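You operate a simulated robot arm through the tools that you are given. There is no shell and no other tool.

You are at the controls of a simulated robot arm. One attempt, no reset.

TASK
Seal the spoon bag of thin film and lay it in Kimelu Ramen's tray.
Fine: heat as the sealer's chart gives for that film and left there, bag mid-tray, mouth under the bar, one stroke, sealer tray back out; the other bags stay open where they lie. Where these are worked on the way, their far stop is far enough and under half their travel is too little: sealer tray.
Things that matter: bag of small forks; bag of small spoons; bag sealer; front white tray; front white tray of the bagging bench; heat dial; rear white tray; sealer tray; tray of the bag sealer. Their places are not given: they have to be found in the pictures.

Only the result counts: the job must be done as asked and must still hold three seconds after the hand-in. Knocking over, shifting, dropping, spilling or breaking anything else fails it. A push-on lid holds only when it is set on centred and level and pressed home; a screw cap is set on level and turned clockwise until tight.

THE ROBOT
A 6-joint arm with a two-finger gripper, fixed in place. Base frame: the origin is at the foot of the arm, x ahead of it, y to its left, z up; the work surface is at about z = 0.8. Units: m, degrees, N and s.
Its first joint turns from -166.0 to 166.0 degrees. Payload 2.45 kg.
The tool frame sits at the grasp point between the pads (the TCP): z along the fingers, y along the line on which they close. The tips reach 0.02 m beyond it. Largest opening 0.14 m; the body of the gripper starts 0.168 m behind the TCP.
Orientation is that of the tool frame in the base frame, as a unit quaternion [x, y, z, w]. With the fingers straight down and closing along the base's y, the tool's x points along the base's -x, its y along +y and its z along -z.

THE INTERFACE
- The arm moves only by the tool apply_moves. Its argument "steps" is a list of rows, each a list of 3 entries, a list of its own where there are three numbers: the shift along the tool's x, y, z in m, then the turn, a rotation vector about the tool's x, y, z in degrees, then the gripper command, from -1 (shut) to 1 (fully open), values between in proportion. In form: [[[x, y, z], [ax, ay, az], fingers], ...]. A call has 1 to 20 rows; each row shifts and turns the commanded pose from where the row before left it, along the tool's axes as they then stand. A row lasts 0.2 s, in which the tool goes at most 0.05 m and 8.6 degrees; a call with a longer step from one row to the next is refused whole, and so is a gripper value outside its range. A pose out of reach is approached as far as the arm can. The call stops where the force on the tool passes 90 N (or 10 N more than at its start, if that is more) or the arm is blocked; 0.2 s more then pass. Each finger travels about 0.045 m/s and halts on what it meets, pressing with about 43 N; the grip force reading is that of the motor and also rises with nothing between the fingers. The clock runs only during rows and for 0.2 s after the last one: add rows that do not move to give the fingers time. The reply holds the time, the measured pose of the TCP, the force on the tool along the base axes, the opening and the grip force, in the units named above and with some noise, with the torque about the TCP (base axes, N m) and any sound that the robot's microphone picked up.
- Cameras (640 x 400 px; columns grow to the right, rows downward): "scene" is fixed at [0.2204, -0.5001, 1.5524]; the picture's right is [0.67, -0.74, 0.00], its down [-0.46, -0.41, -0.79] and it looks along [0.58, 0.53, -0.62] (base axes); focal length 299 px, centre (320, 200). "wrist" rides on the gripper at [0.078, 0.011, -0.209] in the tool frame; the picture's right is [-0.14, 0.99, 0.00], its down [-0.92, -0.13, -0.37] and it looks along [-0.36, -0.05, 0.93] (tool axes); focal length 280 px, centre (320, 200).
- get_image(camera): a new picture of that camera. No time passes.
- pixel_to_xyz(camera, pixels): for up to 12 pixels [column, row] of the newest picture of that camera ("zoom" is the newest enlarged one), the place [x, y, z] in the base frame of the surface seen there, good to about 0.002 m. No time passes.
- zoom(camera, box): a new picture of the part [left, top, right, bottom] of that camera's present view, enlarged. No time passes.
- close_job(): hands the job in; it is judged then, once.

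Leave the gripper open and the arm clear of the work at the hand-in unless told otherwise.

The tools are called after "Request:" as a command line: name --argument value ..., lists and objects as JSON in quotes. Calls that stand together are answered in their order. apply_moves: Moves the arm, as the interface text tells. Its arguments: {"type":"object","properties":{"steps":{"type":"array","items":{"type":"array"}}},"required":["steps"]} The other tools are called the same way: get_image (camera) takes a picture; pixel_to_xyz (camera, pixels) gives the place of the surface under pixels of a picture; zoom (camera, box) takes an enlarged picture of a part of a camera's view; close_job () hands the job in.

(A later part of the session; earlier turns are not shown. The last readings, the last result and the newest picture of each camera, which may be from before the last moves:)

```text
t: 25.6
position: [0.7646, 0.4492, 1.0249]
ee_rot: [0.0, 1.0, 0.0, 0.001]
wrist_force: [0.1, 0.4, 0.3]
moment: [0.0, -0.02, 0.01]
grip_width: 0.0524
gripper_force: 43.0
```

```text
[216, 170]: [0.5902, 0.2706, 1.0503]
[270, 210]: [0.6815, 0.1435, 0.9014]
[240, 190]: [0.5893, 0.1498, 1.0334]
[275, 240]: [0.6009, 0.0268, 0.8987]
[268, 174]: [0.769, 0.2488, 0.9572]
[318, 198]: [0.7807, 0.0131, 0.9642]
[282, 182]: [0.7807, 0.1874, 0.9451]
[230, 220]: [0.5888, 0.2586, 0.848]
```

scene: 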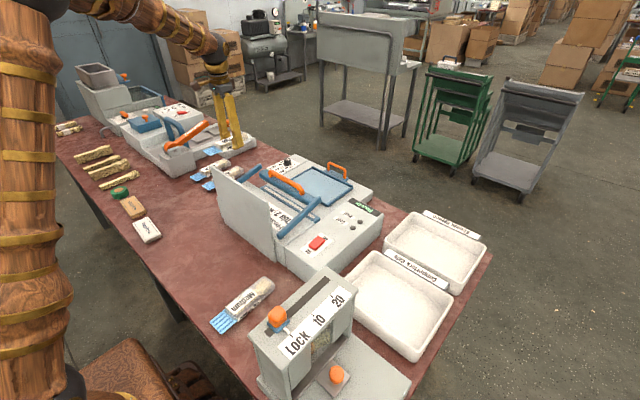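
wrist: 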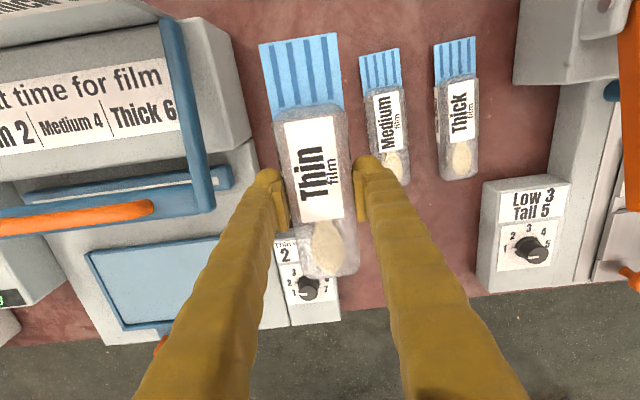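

The back plate is at x≈0.59, clear of my path. I'll carry the bag over the sealer tray at z≈1.06.

Request:
apply_moves --steps '[[[-0.02288, -0.03463, -0.0044], [0, 0, 0], -1], [[-0.02288, -0.03463, -0.0044], [0, 0, 0], -1], [[-0.02288, -0.03463, -0.0044], [0, 0, 0], -1], [[-0.02288, -0.03463, -0.0044], [0, 0, 0], -1], [[-0.02288, -0.03463, -0.0044], [0, 0, 0], -1], [[-0.02288, -0.03463, -0.0044], [0, 0, 0], -1], [[-0.02288, -0.03463, -0.0044], [0, 0, 0], -1], [[-0.02288, -0.03463, -0.0044], [0, 0, 0], -1], [[0, 0, 0], [0, 0, 0], -1], [[0, 0, 0], [0, 0, 0], -1]]'

Request:
get_image --camera "wrist"

Request:
zoom --camera "scene" --box '[230, 90, 410, 230]'

```text
t: 27.8
position: [0.9473, 0.1742, 1.0596]
ee_rot: [0.0, 1.0, -0.001, 0.001]
wrist_force: [-0.6, 0.0, -0.3]
moment: [0.02, -0.03, 0.01]
grip_width: 0.0523
gripper_force: 43.3
```

```text
taken
```

wrist: 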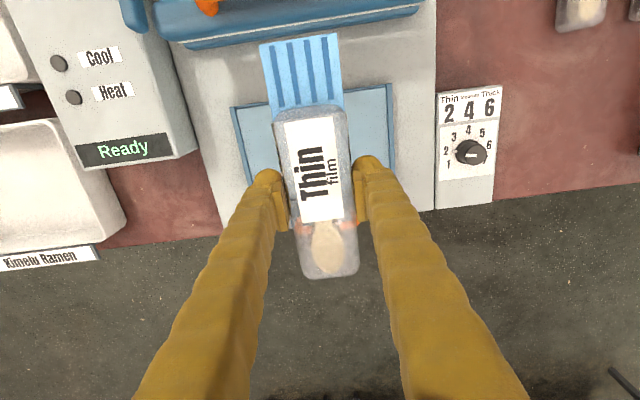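

```text
2.86 times, centred on (320, 160) of scene
```

zoom: 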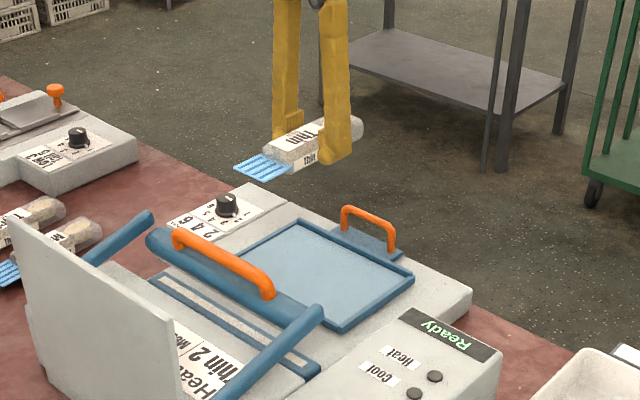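

The dial also reads 2 here. I'll descend straight to just above the tray floor.

Request:
apply_moves --steps '[[[0, -0.001, 0.04], [0, 0, 0], -1], [[0, 0, 0.04], [0, 0, 0], -1], [[0, 0, 0.04], [0, 0, 0], -1], [[0, 0, 0.03], [0, 0, 0], -1], [[0, 0, 0.02], [0, 0, 0], -1], [[0, 0, 0], [0, 0, 0], -1], [[0, 0, 0], [0, 0, 0], -1]]'

Request:
get_image --camera "wrist"

Request:
zoom --camera "scene" --box '[230, 110, 410, 230]'

```text
t: 29.4
position: [0.9467, 0.1729, 0.8887]
ee_rot: [-0.001, 1.0, 0.0, 0.001]
wrist_force: [-0.1, 0.2, -0.2]
moment: [0.01, 0.01, 0.03]
grip_width: 0.0523
gripper_force: 42.9
```

```text
taken
```

wrist: 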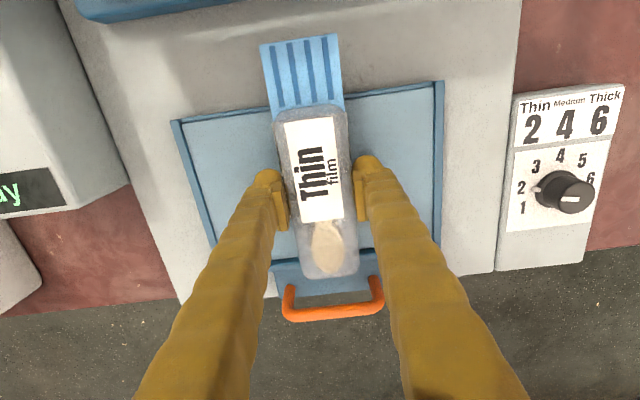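

```text
3.33 times, centred on (320, 170) of scene
```

zoom: 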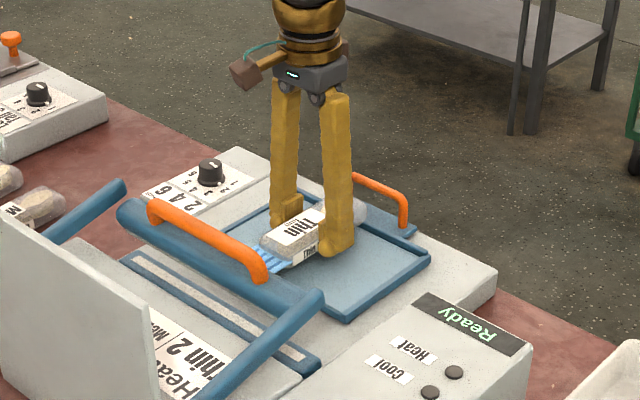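

The bag is about 1 cm above the floor. I'll check how its ends line up with the tray's front and rear rims.

Request:
zoom --camera "wrist" --box '[160, 70, 460, 330]'

Request:
pixel_to_xyz --camera "wrist" --pixels '[[225, 113], [250, 118], [400, 92], [265, 255], [380, 240], [332, 268], [330, 276], [300, 45], [315, 115], [175, 122], [440, 83], [335, 318]]'

```text
1.54 times, centred on (310, 200) of wrist
```

zoom: 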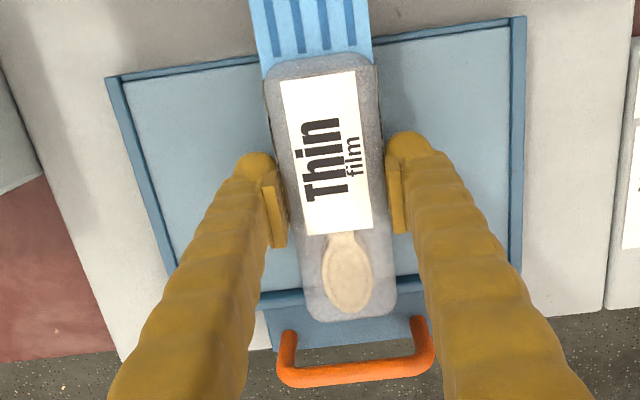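

```text
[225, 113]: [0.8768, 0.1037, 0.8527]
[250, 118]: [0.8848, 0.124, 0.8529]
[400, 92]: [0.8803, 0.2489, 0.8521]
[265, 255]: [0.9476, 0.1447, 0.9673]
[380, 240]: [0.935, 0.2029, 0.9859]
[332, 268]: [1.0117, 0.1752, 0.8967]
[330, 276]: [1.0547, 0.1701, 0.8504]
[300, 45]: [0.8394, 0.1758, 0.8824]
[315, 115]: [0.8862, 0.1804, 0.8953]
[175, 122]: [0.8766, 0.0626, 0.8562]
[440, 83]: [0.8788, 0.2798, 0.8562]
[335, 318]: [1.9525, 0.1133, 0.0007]
```

Body ends at x≈0.885 and ≈1.015, fitting between the rims. I'll lower to the tray floor gently.

Request:
apply_moves --steps '[[[0, 0, 0.006], [0, 0, 0], -1], [[0, 0, 0.003], [0, 0, 0], -1], [[0, 0, 0.001], [0, 0, 0], -1], [[0, 0, 0], [0, 0, 0], -1]]'

```text
t: 30.4
position: [0.9485, 0.1728, 0.879]
ee_rot: [0.0, 1.0, 0.001, 0.001]
wrist_force: [1.0, 6.4, 17.1]
moment: [0.1, -1.12, 0.39]
grip_width: 0.0524
gripper_force: 43.7
```

There's contact (17 N up, the lever pointing to the bag's front end). I'll look closely before releasing.

Request:
zoom --camera "scene" --box '[280, 140, 370, 210]'

Request:
zoom --camera "wrist" --box '[240, 200, 420, 330]'

Request:
pixel_to_xyz --camera "wrist" --pixels '[[332, 268], [315, 115], [320, 160], [330, 230], [276, 263], [332, 274]]'

```text
5.71 times, centred on (325, 175) of scene
```

zoom: 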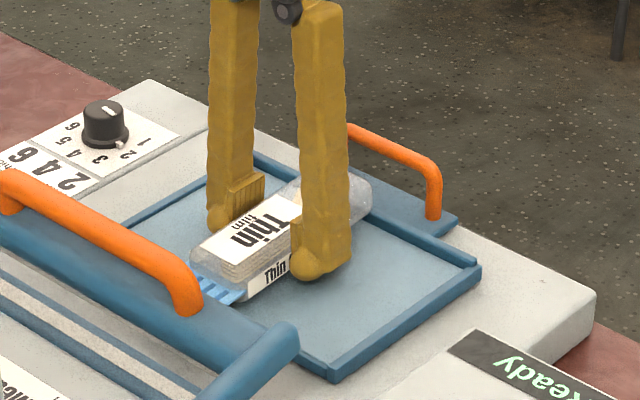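

```text
3.08 times, centred on (330, 265) of wrist
```

zoom: 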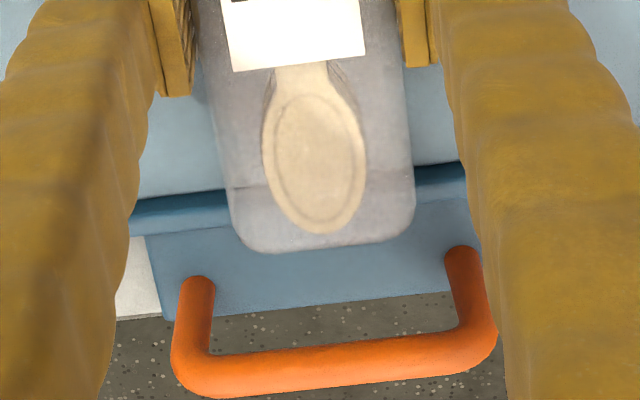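

```text
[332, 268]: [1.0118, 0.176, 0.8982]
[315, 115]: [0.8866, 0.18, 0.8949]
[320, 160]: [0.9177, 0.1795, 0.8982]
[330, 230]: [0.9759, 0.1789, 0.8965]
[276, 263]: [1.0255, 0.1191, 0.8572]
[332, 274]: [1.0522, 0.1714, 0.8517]
```

Those depths may come from the older picture, so I'll take a fresh one and measure again.

Request:
get_image --camera "wrist"

Request:
pixel_to_xyz --camera "wrist" --pixels '[[332, 268], [315, 115], [320, 160], [330, 230], [276, 268], [332, 276], [332, 272], [332, 260], [332, 250], [388, 255], [310, 108], [300, 45]]'

Request:
get_image --camera "scene"

Request:
pixel_to_xyz --camera "scene" --pixels '[[335, 170], [336, 174], [333, 168], [320, 178], [314, 186], [316, 190], [342, 190], [345, 178], [350, 180], [355, 183], [360, 187]]'

```text
taken
```

wrist: 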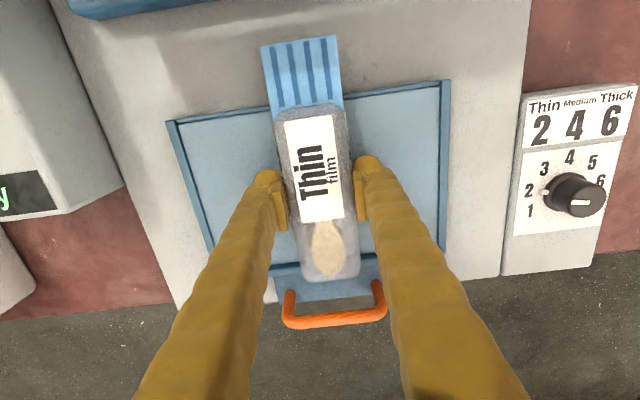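

```text
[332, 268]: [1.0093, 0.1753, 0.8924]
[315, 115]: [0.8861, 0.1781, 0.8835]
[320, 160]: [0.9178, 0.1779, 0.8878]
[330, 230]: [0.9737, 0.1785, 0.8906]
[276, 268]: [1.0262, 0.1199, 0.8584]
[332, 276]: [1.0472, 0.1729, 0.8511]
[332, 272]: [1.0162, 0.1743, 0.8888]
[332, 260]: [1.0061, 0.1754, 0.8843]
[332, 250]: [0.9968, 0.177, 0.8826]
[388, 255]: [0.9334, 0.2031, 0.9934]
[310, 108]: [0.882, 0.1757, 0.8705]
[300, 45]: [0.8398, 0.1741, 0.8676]
```

```text
taken
```

scene: 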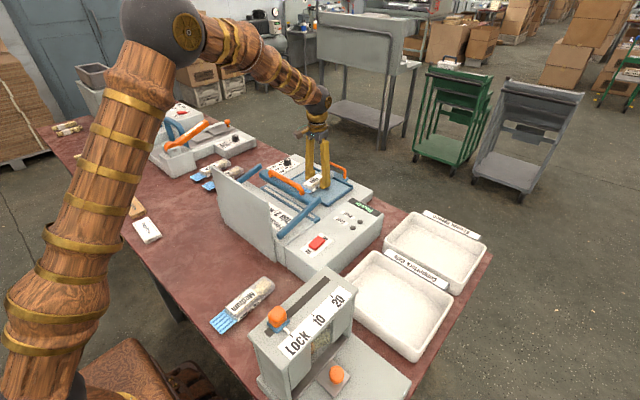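

```text
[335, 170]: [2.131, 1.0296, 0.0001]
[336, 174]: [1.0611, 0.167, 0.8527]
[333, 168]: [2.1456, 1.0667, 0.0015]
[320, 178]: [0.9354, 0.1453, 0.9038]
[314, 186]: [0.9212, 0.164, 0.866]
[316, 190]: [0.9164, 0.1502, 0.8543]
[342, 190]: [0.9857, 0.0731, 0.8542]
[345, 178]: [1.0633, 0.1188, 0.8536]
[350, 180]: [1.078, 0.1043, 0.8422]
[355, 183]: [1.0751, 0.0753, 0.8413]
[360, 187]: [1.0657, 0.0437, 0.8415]
```

The bag's front end is at x≈1.018, very near the front rim (inner edge ≈1.02), and the contact lever fits that. I'll lift 6 mm, shift 4 mm back towards -x and lower again.

Request:
apply_moves --steps '[[[0, 0, -0.008], [0, 0, 0], -1], [[0.004, 0, 0], [0, 0, 0], -1], [[0, 0, 0.005], [0, 0, 0], -1], [[0, 0, 0], [0, 0, 0], -1]]'

Request:
apply_moves --steps '[[[0, 0, 0.002], [0, 0, 0], -1], [[0, 0, 0], [0, 0, 0], -1]]'

```text
t: 31.4
position: [0.9441, 0.1726, 0.8823]
ee_rot: [0.0, 1.0, -0.001, 0.0]
wrist_force: [0.5, 0.2, -0.4]
moment: [0.03, -0.02, -0.02]
grip_width: 0.0525
gripper_force: 42.8
```

```text
t: 32.0
position: [0.9436, 0.1722, 0.8796]
ee_rot: [0.0, 1.0, -0.001, 0.001]
wrist_force: [0.0, 0.0, 0.0]
moment: [0.03, -0.05, 0.0]
grip_width: 0.0525
gripper_force: 42.9
```

Request:
apply_moves --steps '[[[0, 0, 0.0015], [0, 0, 0], -1], [[0, 0, 0], [0, 0, 0], -1]]'

```text
t: 32.6
position: [0.944, 0.1716, 0.8784]
ee_rot: [0.0, 1.0, 0.0, 0.001]
wrist_force: [1.2, 0.5, 9.8]
moment: [0.0, 0.61, -0.07]
grip_width: 0.0523
gripper_force: 42.6
```

Contact is now gentle and at the bag's rear end, at floor level. I'll open the fingers to about 0.08 m and let it settle.

Request:
apply_moves --steps '[[[0, 0, 0], [0, 0, 0], 0.15], [[0, 0, 0], [0, 0, 0], 0.15], [[0, 0, 0], [0, 0, 0], 0.15], [[0, 0, 0], [0, 0, 0], 0.15]]'

Request:
get_image --camera "wrist"

Request:
pixel_to_xyz --camera "wrist" --pixels '[[332, 268], [315, 115], [320, 160], [330, 230], [332, 276], [332, 272], [332, 260], [332, 250], [310, 108], [300, 45], [300, 90]]'

```text
t: 33.6
position: [0.9442, 0.1718, 0.878]
ee_rot: [0.001, 1.0, 0.0, 0.001]
wrist_force: [-0.2, -0.5, 0.3]
moment: [-0.01, -0.01, 0.0]
grip_width: 0.0808
gripper_force: 0.1
```

```text
taken
```

wrist: 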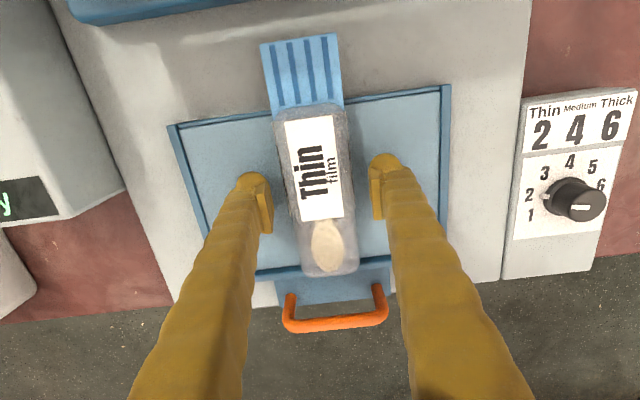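

```text
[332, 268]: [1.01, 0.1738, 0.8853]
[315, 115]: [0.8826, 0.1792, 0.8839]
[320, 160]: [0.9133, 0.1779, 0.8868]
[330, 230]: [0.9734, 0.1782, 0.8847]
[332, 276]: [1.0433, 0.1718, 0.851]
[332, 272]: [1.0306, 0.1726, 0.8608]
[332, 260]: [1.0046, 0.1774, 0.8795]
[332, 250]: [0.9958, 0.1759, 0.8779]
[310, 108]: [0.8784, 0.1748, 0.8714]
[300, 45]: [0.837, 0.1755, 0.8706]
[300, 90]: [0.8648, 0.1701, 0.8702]
```

The bag lies level on the tray floor (top z≈0.885, flap z≈0.870, body x≈0.88–1.014). I'll raise the tool clear and look again to check centring and the handle.

Request:
apply_moves --steps '[[[0, 0, -0.02], [0, 0, 0], 0.15], [[0, 0, -0.04], [0, 0, 0], 0.15], [[0, 0, -0.04], [0, 0, 0], 0.15], [[0.02, 0, -0.04], [0, 0, 0], 0.3], [[0.04, 0, -0.02], [0, 0, 0], 0.6], [[0.04, 0, 0], [0, 0, 0], 1], [[0.03, 0, 0], [0, 0, 0], 1], [[0, 0, 0], [0, 0, 0], 1]]'

Request:
get_image --camera "wrist"

Request:
get_image --camera "scene"

Request:
zoom --camera "scene" --box '[250, 140, 390, 230]'

```text
t: 35.4
position: [0.8101, 0.1706, 1.0381]
ee_rot: [0.0, 1.0, 0.0, 0.0]
wrist_force: [0.4, 0.6, 0.3]
moment: [0.02, 0.0, -0.02]
grip_width: 0.1399
gripper_force: 0.0
```

```text
taken
```

wrist: 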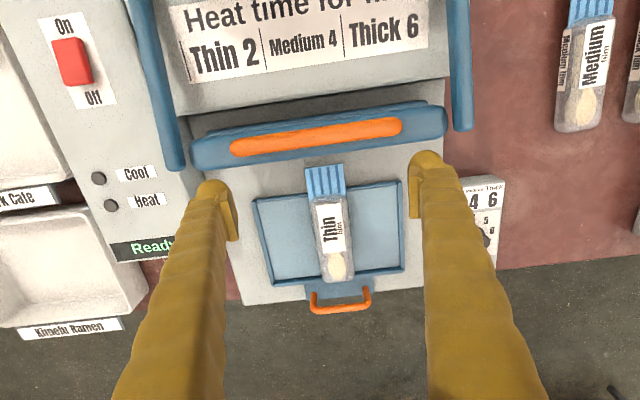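

```text
taken
```

scene: 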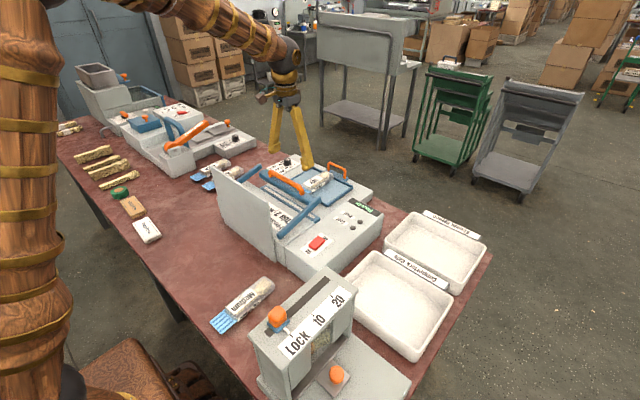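

```text
4.44 times, centred on (320, 185) of scene
```

zoom: 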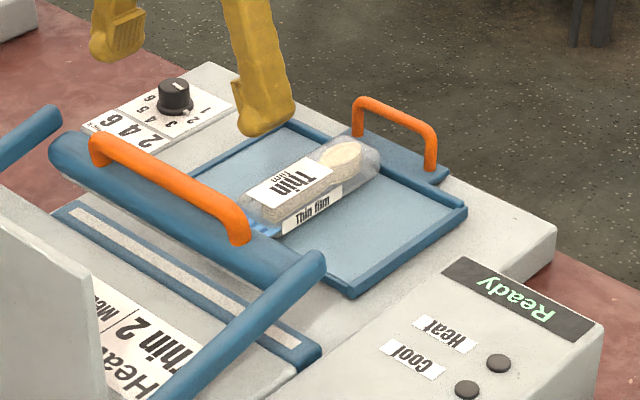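

The bag sits in the tray. I'll measure its centring against the tray and the handle's exact position.

Request:
zoom --camera "wrist" --box '[240, 150, 420, 330]'

Request:
pixel_to_xyz --camera "wrist" --pixels '[[256, 202], [402, 184], [308, 170], [343, 167], [312, 195], [346, 192], [325, 280], [352, 276], [325, 308], [340, 306], [355, 303], [313, 300]]'

Request:
pixel_to_xyz --camera "wrist" --pixels '[[272, 270], [268, 285], [403, 268], [366, 300], [311, 309], [330, 240], [325, 307], [335, 308], [345, 307], [352, 306], [330, 279], [340, 278]]'

```text
2.22 times, centred on (330, 240) of wrist
```

zoom: 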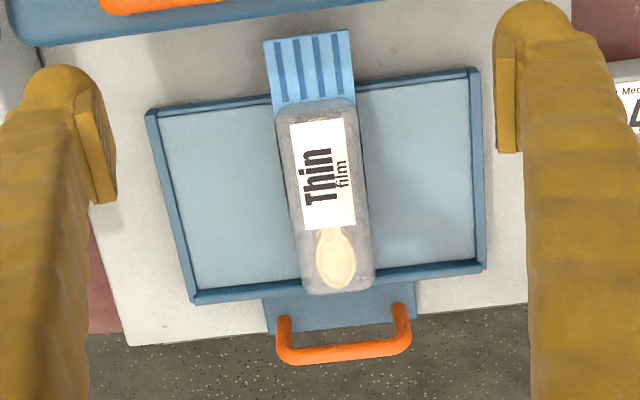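

```text
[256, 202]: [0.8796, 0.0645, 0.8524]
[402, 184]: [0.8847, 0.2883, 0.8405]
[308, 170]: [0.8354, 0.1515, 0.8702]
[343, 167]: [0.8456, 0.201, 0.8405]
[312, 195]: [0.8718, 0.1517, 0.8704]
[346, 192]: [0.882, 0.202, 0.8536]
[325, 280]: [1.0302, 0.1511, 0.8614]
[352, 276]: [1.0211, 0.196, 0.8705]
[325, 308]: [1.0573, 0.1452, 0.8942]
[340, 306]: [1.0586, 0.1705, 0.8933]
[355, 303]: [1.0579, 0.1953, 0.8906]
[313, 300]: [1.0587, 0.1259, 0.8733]
```

```text
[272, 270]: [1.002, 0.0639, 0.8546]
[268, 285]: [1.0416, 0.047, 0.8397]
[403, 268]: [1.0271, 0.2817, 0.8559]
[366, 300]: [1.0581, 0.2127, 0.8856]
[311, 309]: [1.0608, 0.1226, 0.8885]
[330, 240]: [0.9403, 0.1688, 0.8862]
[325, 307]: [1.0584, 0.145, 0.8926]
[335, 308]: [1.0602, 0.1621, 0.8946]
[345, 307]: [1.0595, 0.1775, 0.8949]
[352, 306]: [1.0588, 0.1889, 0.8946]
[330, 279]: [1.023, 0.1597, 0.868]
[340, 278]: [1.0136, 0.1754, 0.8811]
```

The bag is centred within about 2 mm (tray mid y 0.173). The handle's crossbar is at x≈1.059, top z≈0.895, y 0.125–0.215. I'll yaw the tool 90° and tilt it 20° outward so the fingers can straddle that crossbar.

Request:
apply_moves --steps '[[[0, 0, -0.03], [0, 0, 0], 0], [[0, 0, 0], [0, 0, -8.2], 0], [[0, 0, 0], [0, 0, -8.2], -0.2], [[0, 0, 0], [0, 0, -8.2], -0.4], [[0, 0, 0], [0, 0, -8.2], -0.5], [[0, 0, 0], [0, 0, -8.2], -0.5], [[0, 0, 0], [0, 0, -8.2], -0.5], [[0, 0, 0], [0, 0, -8.2], -0.5], [[0, 0, 0], [0, 0, -8.2], -0.5], [[0, 0, 0], [0, 0, -8.2], -0.5], [[0, 0, 0], [0, 0, -8.2], -0.5], [[0, 0, 0], [0, 0, -8.0], -0.5], [[0, 0, 0], [6.667, 0, 0], -0.5], [[0, 0, 0], [6.667, 0, 0], -0.5], [[0, 0, 0], [6.666, 0, 0], -0.5], [[0, 0, 0], [0, 0, 0], -0.5]]'

Request:
get_image --camera "scene"

Request:
get_image --camera "wrist"

```text
t: 38.8
position: [0.8121, 0.171, 1.0682]
ee_rot: [-0.696, 0.696, -0.124, 0.124]
wrist_force: [-0.1, 0.2, 0.0]
moment: [0.02, -0.01, 0.02]
grip_width: 0.0348
gripper_force: 0.1
```

```text
taken
```

scene: 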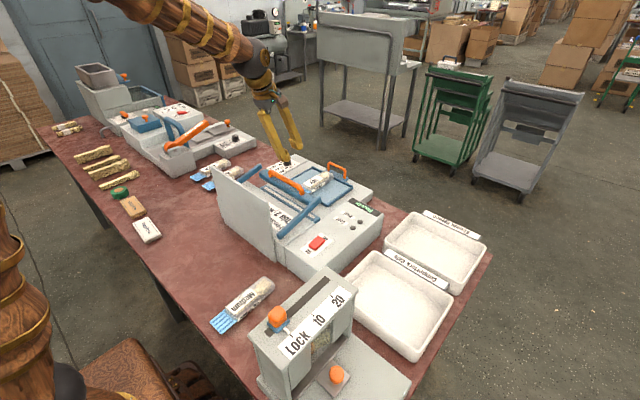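

```text
taken
```

wrist: 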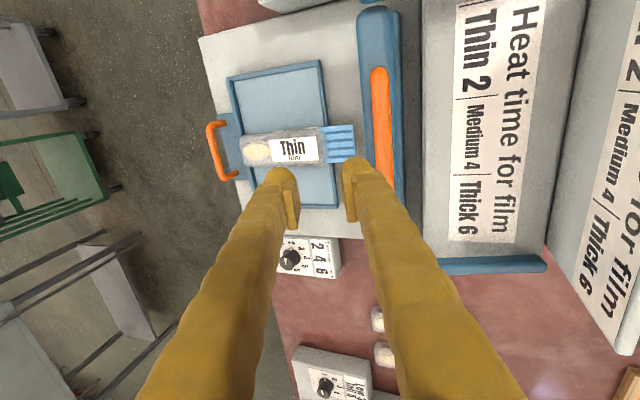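

The orientation is right. I'll move to a pre-grasp point about 9 cm back from the handle along the tool axis.

Request:
apply_moves --steps '[[[0.0002, -0.03442, 0.03088], [0, 0, 0], -0.5], [[0.0002, -0.03442, 0.03088], [0, 0, 0], -0.5], [[0.0002, -0.03442, 0.03088], [0, 0, 0], -0.5], [[0.0002, -0.03442, 0.03088], [0, 0, 0], -0.5], [[0.0002, -0.03442, 0.03088], [0, 0, 0], -0.5], [[0, 0, 0], [0, 0, 0], -0.5], [[0, 0, 0], [0, 0, 0], -0.5]]'

Request:
get_image --camera "wrist"

Request:
get_image --camera "scene"

Request:
zoom --camera "scene" --box '[260, 110, 400, 210]'

```text
t: 40.4
position: [1.0297, 0.1663, 0.9831]
ee_rot: [0.697, -0.696, 0.123, -0.123]
wrist_force: [0.3, -0.9, 0.4]
moment: [-0.01, -0.03, -0.04]
grip_width: 0.035
gripper_force: 0.1
```

```text
taken
```

wrist: 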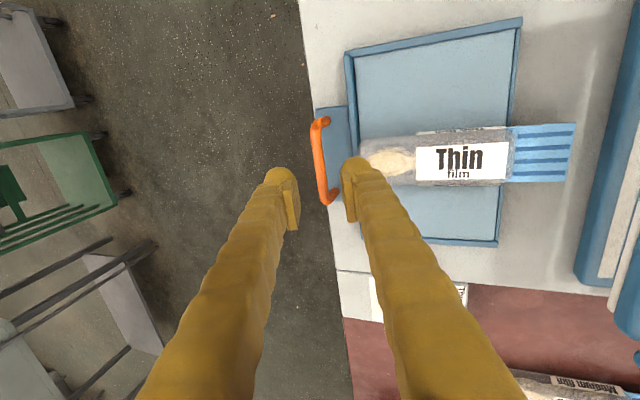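

```text
taken
```

scene: 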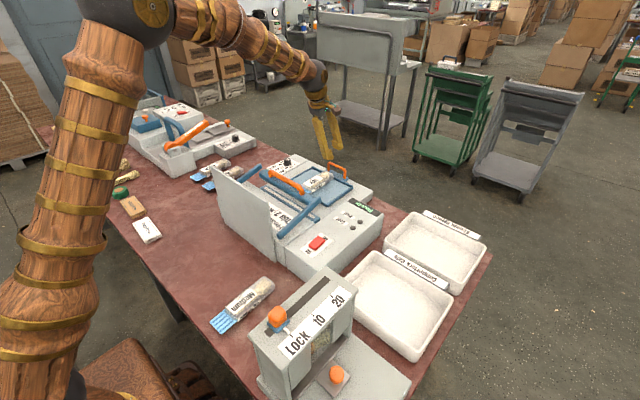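

```text
4.00 times, centred on (330, 160) of scene
```

zoom: 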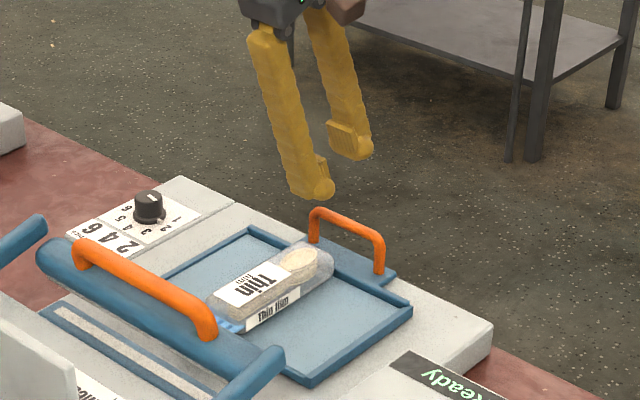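

I'll measure the crossbar from this closer view.

Request:
zoom --camera "wrist" --box '[280, 90, 400, 220]'

Request:
pixel_to_xyz --camera "wrist" --pixels '[[316, 140], [318, 150], [319, 160], [320, 170], [321, 180], [313, 150], [323, 150], [324, 122], [331, 198], [345, 150], [350, 130]]'

```text
3.08 times, centred on (340, 155) of wrist
```

zoom: 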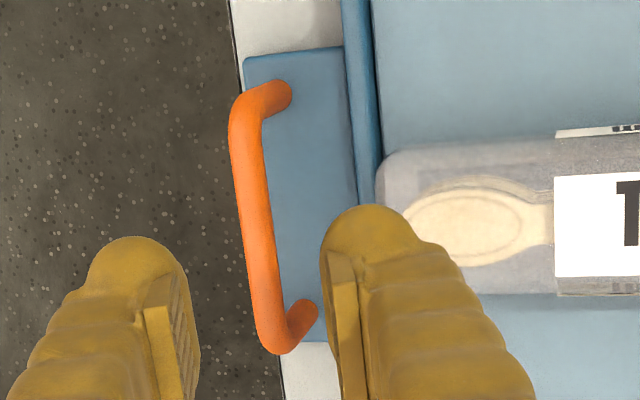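

```text
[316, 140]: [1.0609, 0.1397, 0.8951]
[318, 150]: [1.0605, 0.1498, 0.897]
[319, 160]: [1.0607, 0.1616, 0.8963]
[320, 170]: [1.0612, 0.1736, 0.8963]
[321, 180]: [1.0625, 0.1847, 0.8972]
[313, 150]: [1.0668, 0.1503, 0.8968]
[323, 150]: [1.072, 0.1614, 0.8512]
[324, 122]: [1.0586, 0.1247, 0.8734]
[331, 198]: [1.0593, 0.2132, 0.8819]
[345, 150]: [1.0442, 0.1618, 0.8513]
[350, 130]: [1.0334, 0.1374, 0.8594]
```

Crossbar centre is about (1.062, 0.17, 0.891). I'll slide down along the tool axis so the fingers straddle it, then look.

Request:
apply_moves --steps '[[[-0.001, 0.0004, 0.03], [0, 0, 0], -0.5], [[-0.001, 0.0004, 0.03], [0, 0, 0], -0.5], [[-0.001, 0.0003, 0.02], [0, 0, 0], -0.5], [[0, 0, 0.009], [0, 0, 0], -0.5], [[0, 0, 0], [0, 0, 0], -0.5], [[0, 0, 0], [0, 0, 0], -0.5]]'

Request:
get_image --camera "wrist"

Request:
zoom --camera "scene" --box '[290, 130, 390, 210]'

```text
t: 41.8
position: [1.058, 0.1721, 0.8967]
ee_rot: [-0.696, 0.697, -0.122, 0.122]
wrist_force: [0.2, -0.4, 0.5]
moment: [0.03, 0.01, 0.0]
grip_width: 0.035
gripper_force: 0.1
```

```text
taken
```

wrist: 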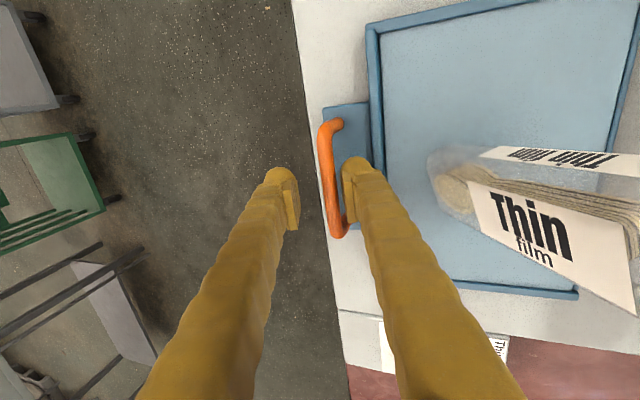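

```text
5.00 times, centred on (340, 170) of scene
```

zoom: 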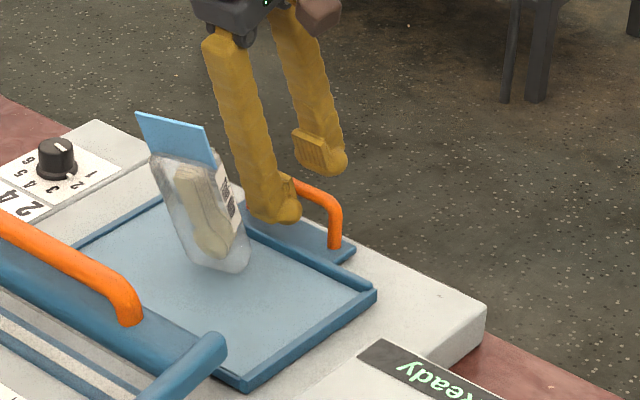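

The bag has been tipped up on its front end: the inner finger must have caught it. I'll stop and measure exactly how it stands before doing anything.

Request:
get_image --camera "scene"

Request:
zoom --camera "scene" --box '[300, 140, 360, 190]'

Request:
pixel_to_xyz --camera "zoom" --pixels '[[170, 60], [100, 20], [210, 60], [200, 130], [270, 200], [240, 280], [210, 300], [260, 300], [300, 310], [150, 100], [330, 240], [300, 250]]'

Request:
pixel_to_xyz --camera "wrist" --pixels '[[440, 200], [500, 210], [560, 240], [620, 290], [550, 160], [610, 165], [445, 160], [590, 200], [520, 255], [460, 235]]'

```text
taken
```

scene: 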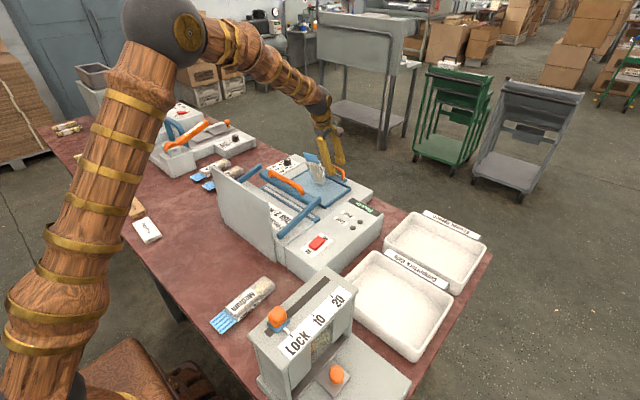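

```text
8.00 times, centred on (330, 165) of scene
```

zoom: 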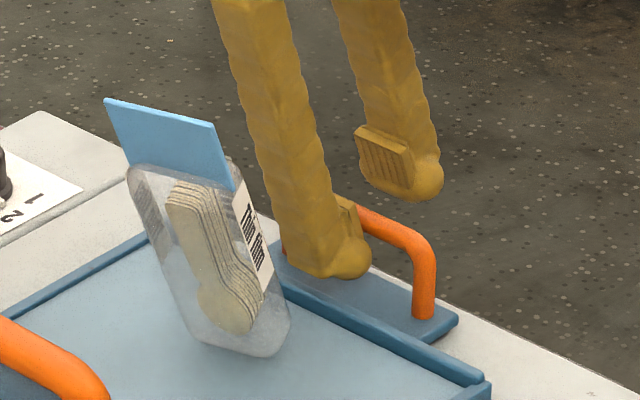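

```text
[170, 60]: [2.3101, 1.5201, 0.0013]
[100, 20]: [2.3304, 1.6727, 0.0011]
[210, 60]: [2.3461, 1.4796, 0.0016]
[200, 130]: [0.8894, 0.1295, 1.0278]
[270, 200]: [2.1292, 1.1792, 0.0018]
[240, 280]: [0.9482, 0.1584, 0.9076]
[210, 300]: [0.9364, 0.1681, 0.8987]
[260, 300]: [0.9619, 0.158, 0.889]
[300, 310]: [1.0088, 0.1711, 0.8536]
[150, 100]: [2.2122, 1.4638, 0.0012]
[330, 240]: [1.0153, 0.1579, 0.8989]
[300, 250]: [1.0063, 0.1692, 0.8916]
```

```text
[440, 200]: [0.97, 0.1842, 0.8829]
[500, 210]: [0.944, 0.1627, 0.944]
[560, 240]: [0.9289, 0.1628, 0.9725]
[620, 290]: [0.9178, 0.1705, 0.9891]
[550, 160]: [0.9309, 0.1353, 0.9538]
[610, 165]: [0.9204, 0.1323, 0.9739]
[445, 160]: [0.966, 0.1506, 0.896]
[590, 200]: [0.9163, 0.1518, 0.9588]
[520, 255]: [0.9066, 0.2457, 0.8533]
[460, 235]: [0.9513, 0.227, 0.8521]
```

The bag is mid-tip, leaning back towards -x on its front end, and the fingers block it from falling forward. I'll keep still for one row and see where it comes to rest.

Request:
apply_moves --steps '[[[0, 0, 0], [0, 0, 0], -0.5]]'

Request:
zoom --camera "scene" --box '[280, 130, 370, 200]'

Request:
get_image --camera "wrist"

```text
t: 42.2
position: [1.0582, 0.1728, 0.8985]
ee_rot: [-0.696, 0.696, -0.123, 0.123]
wrist_force: [-0.1, 0.6, -0.4]
moment: [0.03, -0.01, 0.01]
grip_width: 0.0348
gripper_force: 0.1
```

```text
5.71 times, centred on (325, 165) of scene
```

zoom: 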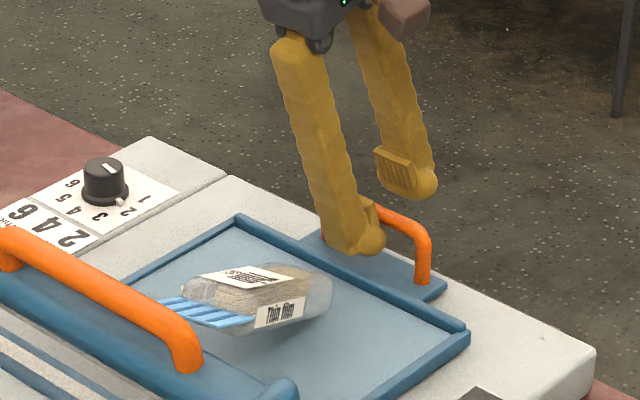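

```text
taken
```

wrist: 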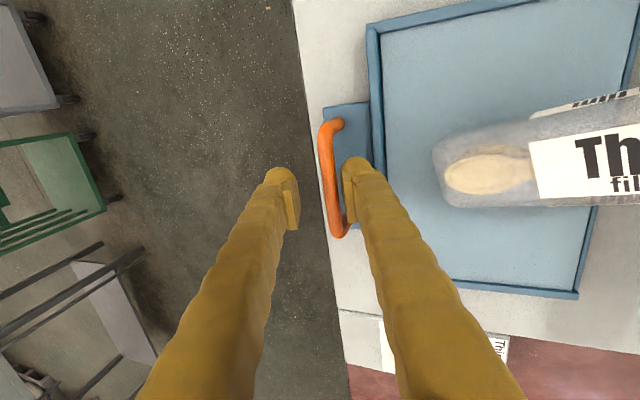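

The bag is falling back down onto the tray. I'll wait for it to settle.

Request:
apply_moves --steps '[[[0, 0, 0], [0, 0, 0], -0.5], [[0, 0, 0], [0, 0, 0], -0.5], [[0, 0, 0], [0, 0, 0], -0.5]]'

Request:
get_image --camera "scene"

Request:
zoom --camera "scene" --box '[260, 130, 370, 210]'

Request:
get_image --camera "wrist"

```text
t: 43.0
position: [1.0591, 0.1726, 0.8986]
ee_rot: [0.696, -0.696, 0.124, -0.124]
wrist_force: [0.6, -0.5, 0.3]
moment: [0.03, 0.0, -0.02]
grip_width: 0.035
gripper_force: 0.1
```

```text
taken
```

scene: 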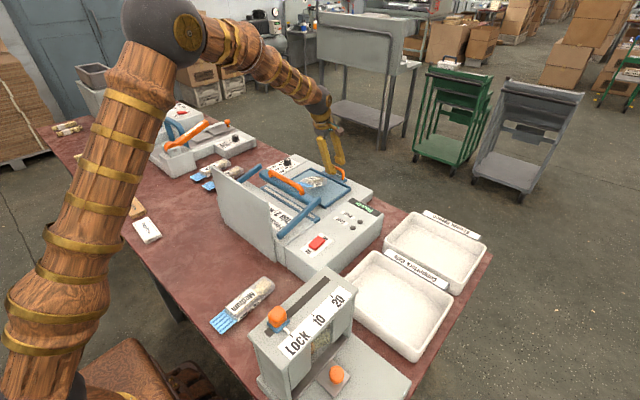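

```text
5.00 times, centred on (315, 170) of scene
```

zoom: 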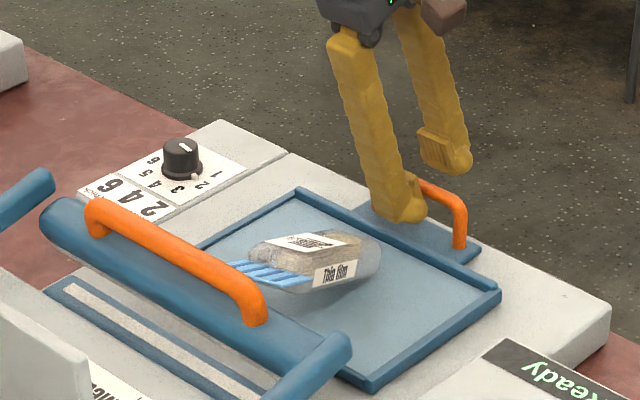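

```text
taken
```

wrist: 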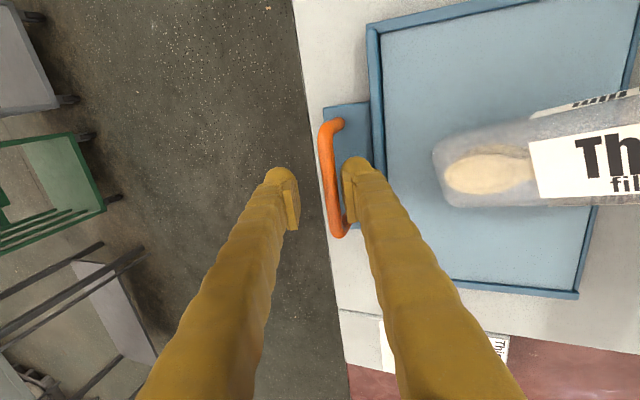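

The bag has settled further back with its tail apparently propped near the bar. I'll measure it.

Request:
pixel_to_xyz --camera "zoom" --pixels '[[300, 240], [270, 250], [330, 270], [370, 265], [275, 275], [245, 268], [290, 285], [360, 285], [320, 290], [240, 285], [170, 235], [180, 255]]'

Request:
pixel_to_xyz --camera "wrist" --pixels '[[440, 160], [460, 170], [500, 170], [530, 170], [560, 150], [600, 150], [630, 160], [550, 190], [620, 195], [560, 110], [600, 100], [450, 200]]'

```text
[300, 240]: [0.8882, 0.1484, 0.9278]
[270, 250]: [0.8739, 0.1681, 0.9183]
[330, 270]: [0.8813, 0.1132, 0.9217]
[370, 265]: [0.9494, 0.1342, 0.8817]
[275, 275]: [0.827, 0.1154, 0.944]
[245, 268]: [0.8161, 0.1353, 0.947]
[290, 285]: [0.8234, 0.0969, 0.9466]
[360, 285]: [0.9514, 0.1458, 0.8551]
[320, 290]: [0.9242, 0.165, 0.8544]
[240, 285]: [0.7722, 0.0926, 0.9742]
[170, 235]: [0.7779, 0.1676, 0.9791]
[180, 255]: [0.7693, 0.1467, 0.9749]
```

```text
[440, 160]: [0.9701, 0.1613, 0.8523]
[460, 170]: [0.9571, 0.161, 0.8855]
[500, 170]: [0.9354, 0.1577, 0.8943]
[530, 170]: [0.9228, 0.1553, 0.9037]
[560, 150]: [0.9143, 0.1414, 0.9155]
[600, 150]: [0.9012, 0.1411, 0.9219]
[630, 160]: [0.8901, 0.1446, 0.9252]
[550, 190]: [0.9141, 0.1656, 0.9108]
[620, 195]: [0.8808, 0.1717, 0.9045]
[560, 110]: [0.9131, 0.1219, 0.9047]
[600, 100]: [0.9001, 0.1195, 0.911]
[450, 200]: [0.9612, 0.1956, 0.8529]
```

The bag leans with its nose on the tray floor at about (0.965, 0.157) and its flap resting on the raised bar at about (0.82, 0.115, 0.945). I'll retreat straight up, without touching it, then turn the tool back and pick the bag up again.

Request:
apply_moves --steps '[[[0, -0.00684, -0.0188], [0, 0, 0], -0.5], [[0, -0.01368, -0.0376], [0, 0, 0], -0.5], [[0, -0.01368, -0.0376], [0, 0, 0], -0.5], [[0, -0.01368, -0.0376], [0, 0, 0], -0.5], [[0, -0.01368, -0.0376], [0, 0, 0], -0.5], [[0, 0, 0], [0, 0, 0], -0.5]]'

Request:
get_image --camera "wrist"

Request:
get_image --camera "scene"

Request:
zoom --camera "scene" --box '[260, 140, 370, 220]'

```text
t: 44.4
position: [1.0563, 0.1748, 1.0784]
ee_rot: [-0.695, 0.697, -0.123, 0.124]
wrist_force: [0.2, -0.2, 0.0]
moment: [-0.03, -0.04, 0.06]
grip_width: 0.0351
gripper_force: 0.0
```

```text
taken
```

wrist: 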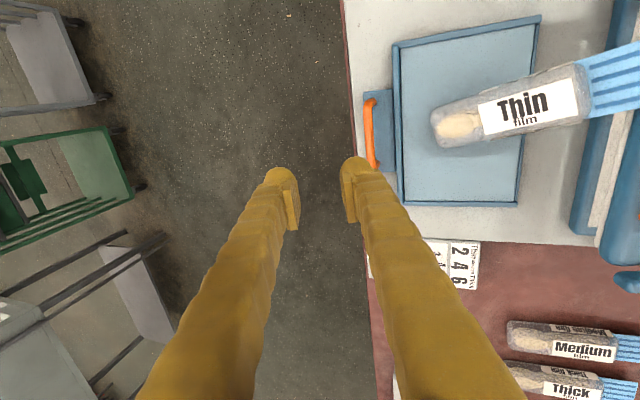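

```text
taken
```

scene: 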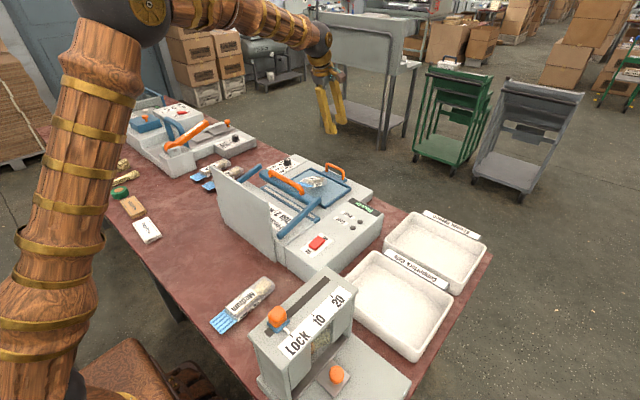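

```text
5.00 times, centred on (315, 180) of scene
```

zoom: 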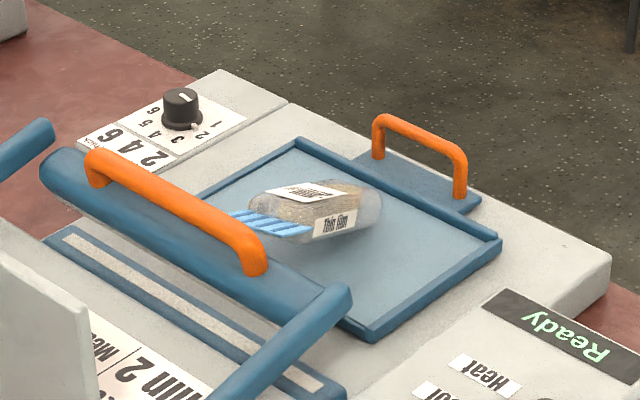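

The dial is undisturbed and the bag rests steadily. I'll measure its faces from this wrist view.

Request:
zoom --camera "wrist" --box '[420, 40, 640, 180]'

Request:
pixel_to_xyz --camera "wrist" --pixels '[[440, 125], [460, 125], [490, 115], [490, 100], [500, 125], [550, 90], [560, 112], [575, 75], [578, 110], [605, 80], [635, 60], [635, 95]]'

Request:
pixel_to_xyz --camera "wrist" --pixels '[[480, 120], [520, 110], [530, 95], [530, 120], [545, 115], [510, 100], [595, 70], [600, 105], [620, 75], [540, 82], [520, 88], [570, 95]]'

```text
2.86 times, centred on (530, 110) of wrist
```

zoom: 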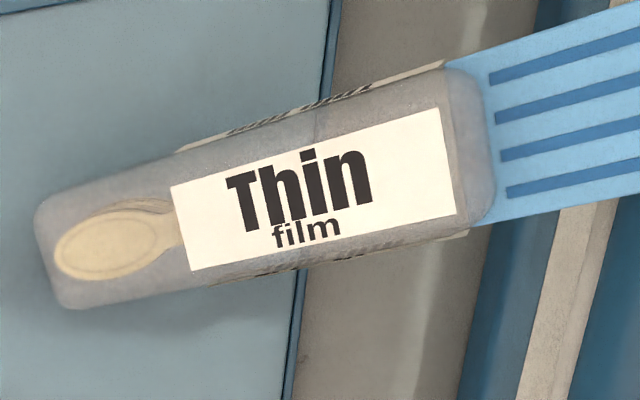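

```text
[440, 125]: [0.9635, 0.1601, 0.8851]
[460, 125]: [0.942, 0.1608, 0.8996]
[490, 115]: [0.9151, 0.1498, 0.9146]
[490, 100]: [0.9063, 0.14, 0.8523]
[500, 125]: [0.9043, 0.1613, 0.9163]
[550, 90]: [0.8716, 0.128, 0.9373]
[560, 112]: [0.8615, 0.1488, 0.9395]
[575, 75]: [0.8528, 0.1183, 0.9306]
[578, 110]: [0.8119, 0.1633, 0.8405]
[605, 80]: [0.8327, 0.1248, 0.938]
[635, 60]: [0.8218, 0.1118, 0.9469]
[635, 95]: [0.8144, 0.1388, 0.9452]
```

```text
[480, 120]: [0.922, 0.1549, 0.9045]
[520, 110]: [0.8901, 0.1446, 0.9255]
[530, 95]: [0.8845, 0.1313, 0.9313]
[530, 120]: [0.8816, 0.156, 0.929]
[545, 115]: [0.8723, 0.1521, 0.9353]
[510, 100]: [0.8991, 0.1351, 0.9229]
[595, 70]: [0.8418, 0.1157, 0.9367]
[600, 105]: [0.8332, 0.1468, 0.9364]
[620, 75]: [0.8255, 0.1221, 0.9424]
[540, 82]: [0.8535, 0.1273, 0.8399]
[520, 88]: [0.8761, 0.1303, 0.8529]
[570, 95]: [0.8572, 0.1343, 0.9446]
```

Request:
pixel_to_xyz --camera "wrist" --pixels '[[486, 131], [575, 113], [480, 107], [569, 81], [590, 68], [596, 115], [436, 112], [444, 144], [438, 128], [500, 90], [510, 131], [583, 92]]'

```text
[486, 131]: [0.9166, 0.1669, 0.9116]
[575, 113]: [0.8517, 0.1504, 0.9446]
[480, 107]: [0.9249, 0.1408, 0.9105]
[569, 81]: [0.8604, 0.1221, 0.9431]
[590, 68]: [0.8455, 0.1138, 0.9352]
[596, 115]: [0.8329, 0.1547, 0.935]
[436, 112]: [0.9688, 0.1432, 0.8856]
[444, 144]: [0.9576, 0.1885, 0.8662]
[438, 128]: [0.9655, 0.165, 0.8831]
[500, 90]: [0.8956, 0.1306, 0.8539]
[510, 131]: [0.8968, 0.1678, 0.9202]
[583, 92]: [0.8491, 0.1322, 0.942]
```

The bag is yawed ≈15.5°, pitched ≈26° nose-down, with almost no roll. I'll move back above it, straighten the tool and set its yaw to match (15.5°), so the pads can take its flat sides.

Request:
apply_moves --steps '[[[0.005, 0.0372, -0.01824], [0, 0, 0], 0], [[0.005, 0.0372, -0.01824], [0, 0, 0], 0.2], [[0.005, 0.0372, -0.01824], [0, 0, 0], 0.2], [[0.005, 0.0372, -0.01824], [0, 0, 0], 0.2], [[0.005, 0.0372, -0.01824], [0, 0, 0], 0.2], [[0, 0, 0], [-6.667, 0, 0], 0.2], [[0, 0, 0], [-6.667, 0, 0], 0.2], [[0, 0, 0], [-6.666, 0, 0], 0.2], [[0, 0, 0], [0, 0, 8.278], 0.2], [[0, 0, 0], [0, 0, 8.278], 0.2], [[0, 0, 0], [0, 0, 8.278], 0.2], [[0, 0, 0], [0, 0, 8.278], 0.2], [[0, 0, 0], [0, 0, 8.278], 0.2], [[0, 0, 0], [0, 0, 8.278], 0.2], [[0, 0, 0], [0, 0, 8.278], 0.2], [[0, 0, 0], [0, 0, 8.278], 0.2], [[0, 0, 0], [0, 0, 8.276], 0.2], [[0, 0, 0], [0, 0, 0], 0.2]]'

Request:
get_image --camera "wrist"

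```text
t: 48.2
position: [0.852, 0.1477, 1.1006]
ee_rot: [-0.133, 0.991, 0.0, 0.0]
wrist_force: [-0.5, -0.5, -1.0]
moment: [-0.03, 0.01, -0.03]
grip_width: 0.0839
gripper_force: 0.1
```

```text
taken
```

wrist: 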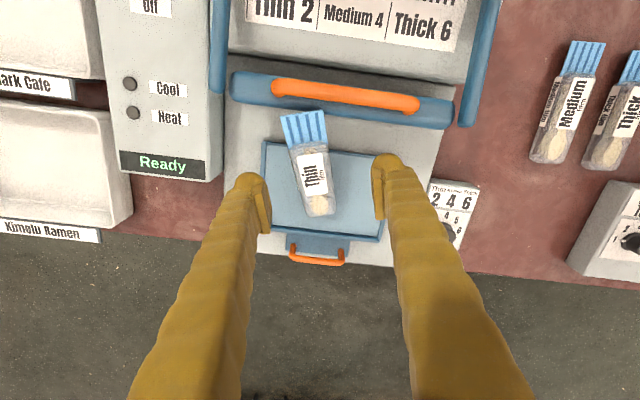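

I'll re-measure the bag from this view for an accurate grasp.

Request:
zoom --camera "wrist" --box '[260, 95, 370, 225]'

Request:
pixel_to_xyz --camera "zoom" --pixels '[[320, 200], [310, 180], [340, 300], [355, 340], [290, 190], [350, 190], [300, 260], [370, 260], [280, 70], [320, 60], [230, 90], [310, 120]]'

```text
3.08 times, centred on (315, 160) of wrist
```

zoom: 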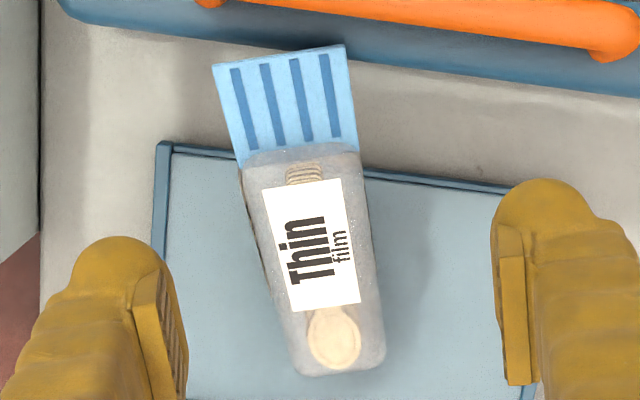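

```text
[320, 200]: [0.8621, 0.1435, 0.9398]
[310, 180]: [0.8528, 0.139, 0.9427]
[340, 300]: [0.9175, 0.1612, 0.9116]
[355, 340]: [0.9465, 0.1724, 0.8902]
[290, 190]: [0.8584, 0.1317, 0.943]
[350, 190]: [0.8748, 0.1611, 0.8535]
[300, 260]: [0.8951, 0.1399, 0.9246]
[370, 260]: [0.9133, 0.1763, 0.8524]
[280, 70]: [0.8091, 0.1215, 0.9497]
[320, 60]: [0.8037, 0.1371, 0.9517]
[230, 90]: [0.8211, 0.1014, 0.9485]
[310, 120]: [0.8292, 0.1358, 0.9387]
```

Label centre is (0.888, 0.145, 0.9275). The film itself is see-through to the depth reading, so I rely on label points. I'll move the open fingers above the bag's middle at z≈0.96 and check the alignment.

Request:
apply_moves --steps '[[[-0.012, -0.003, 0.035], [0, 0, 0], 0.25], [[-0.012, -0.003, 0.035], [0, 0, 0], 0.25], [[-0.012, -0.003, 0.035], [0, 0, 0], 0.25], [[-0.0115, -0.003, 0.033], [0, 0, 0], 0.25], [[0, 0, 0], [0, 0, 0], 0.25], [[0, 0, 0], [0, 0, 0], 0.25]]'

Request:
get_image --camera "wrist"

Request:
zoom --camera "scene" --box '[260, 120, 370, 210]'

```text
t: 49.6
position: [0.9035, 0.1492, 0.9643]
ee_rot: [-0.135, 0.991, -0.001, 0.0]
wrist_force: [0.4, -0.9, -0.1]
moment: [-0.03, 0.03, -0.01]
grip_width: 0.0875
gripper_force: 0.1
```

```text
taken
```

wrist: 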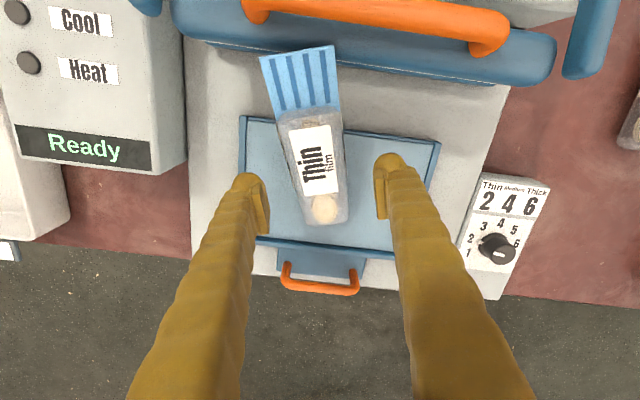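

```text
4.44 times, centred on (315, 165) of scene
```

zoom: 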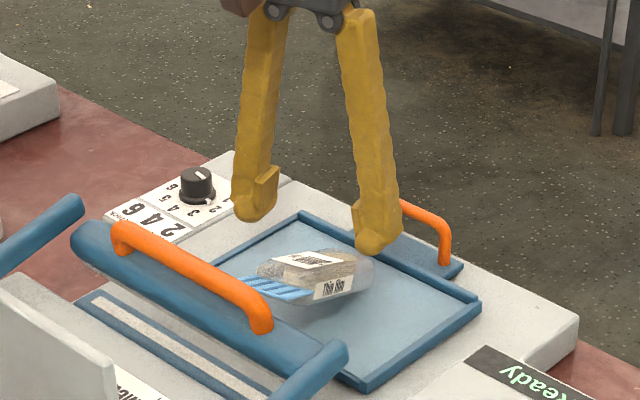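

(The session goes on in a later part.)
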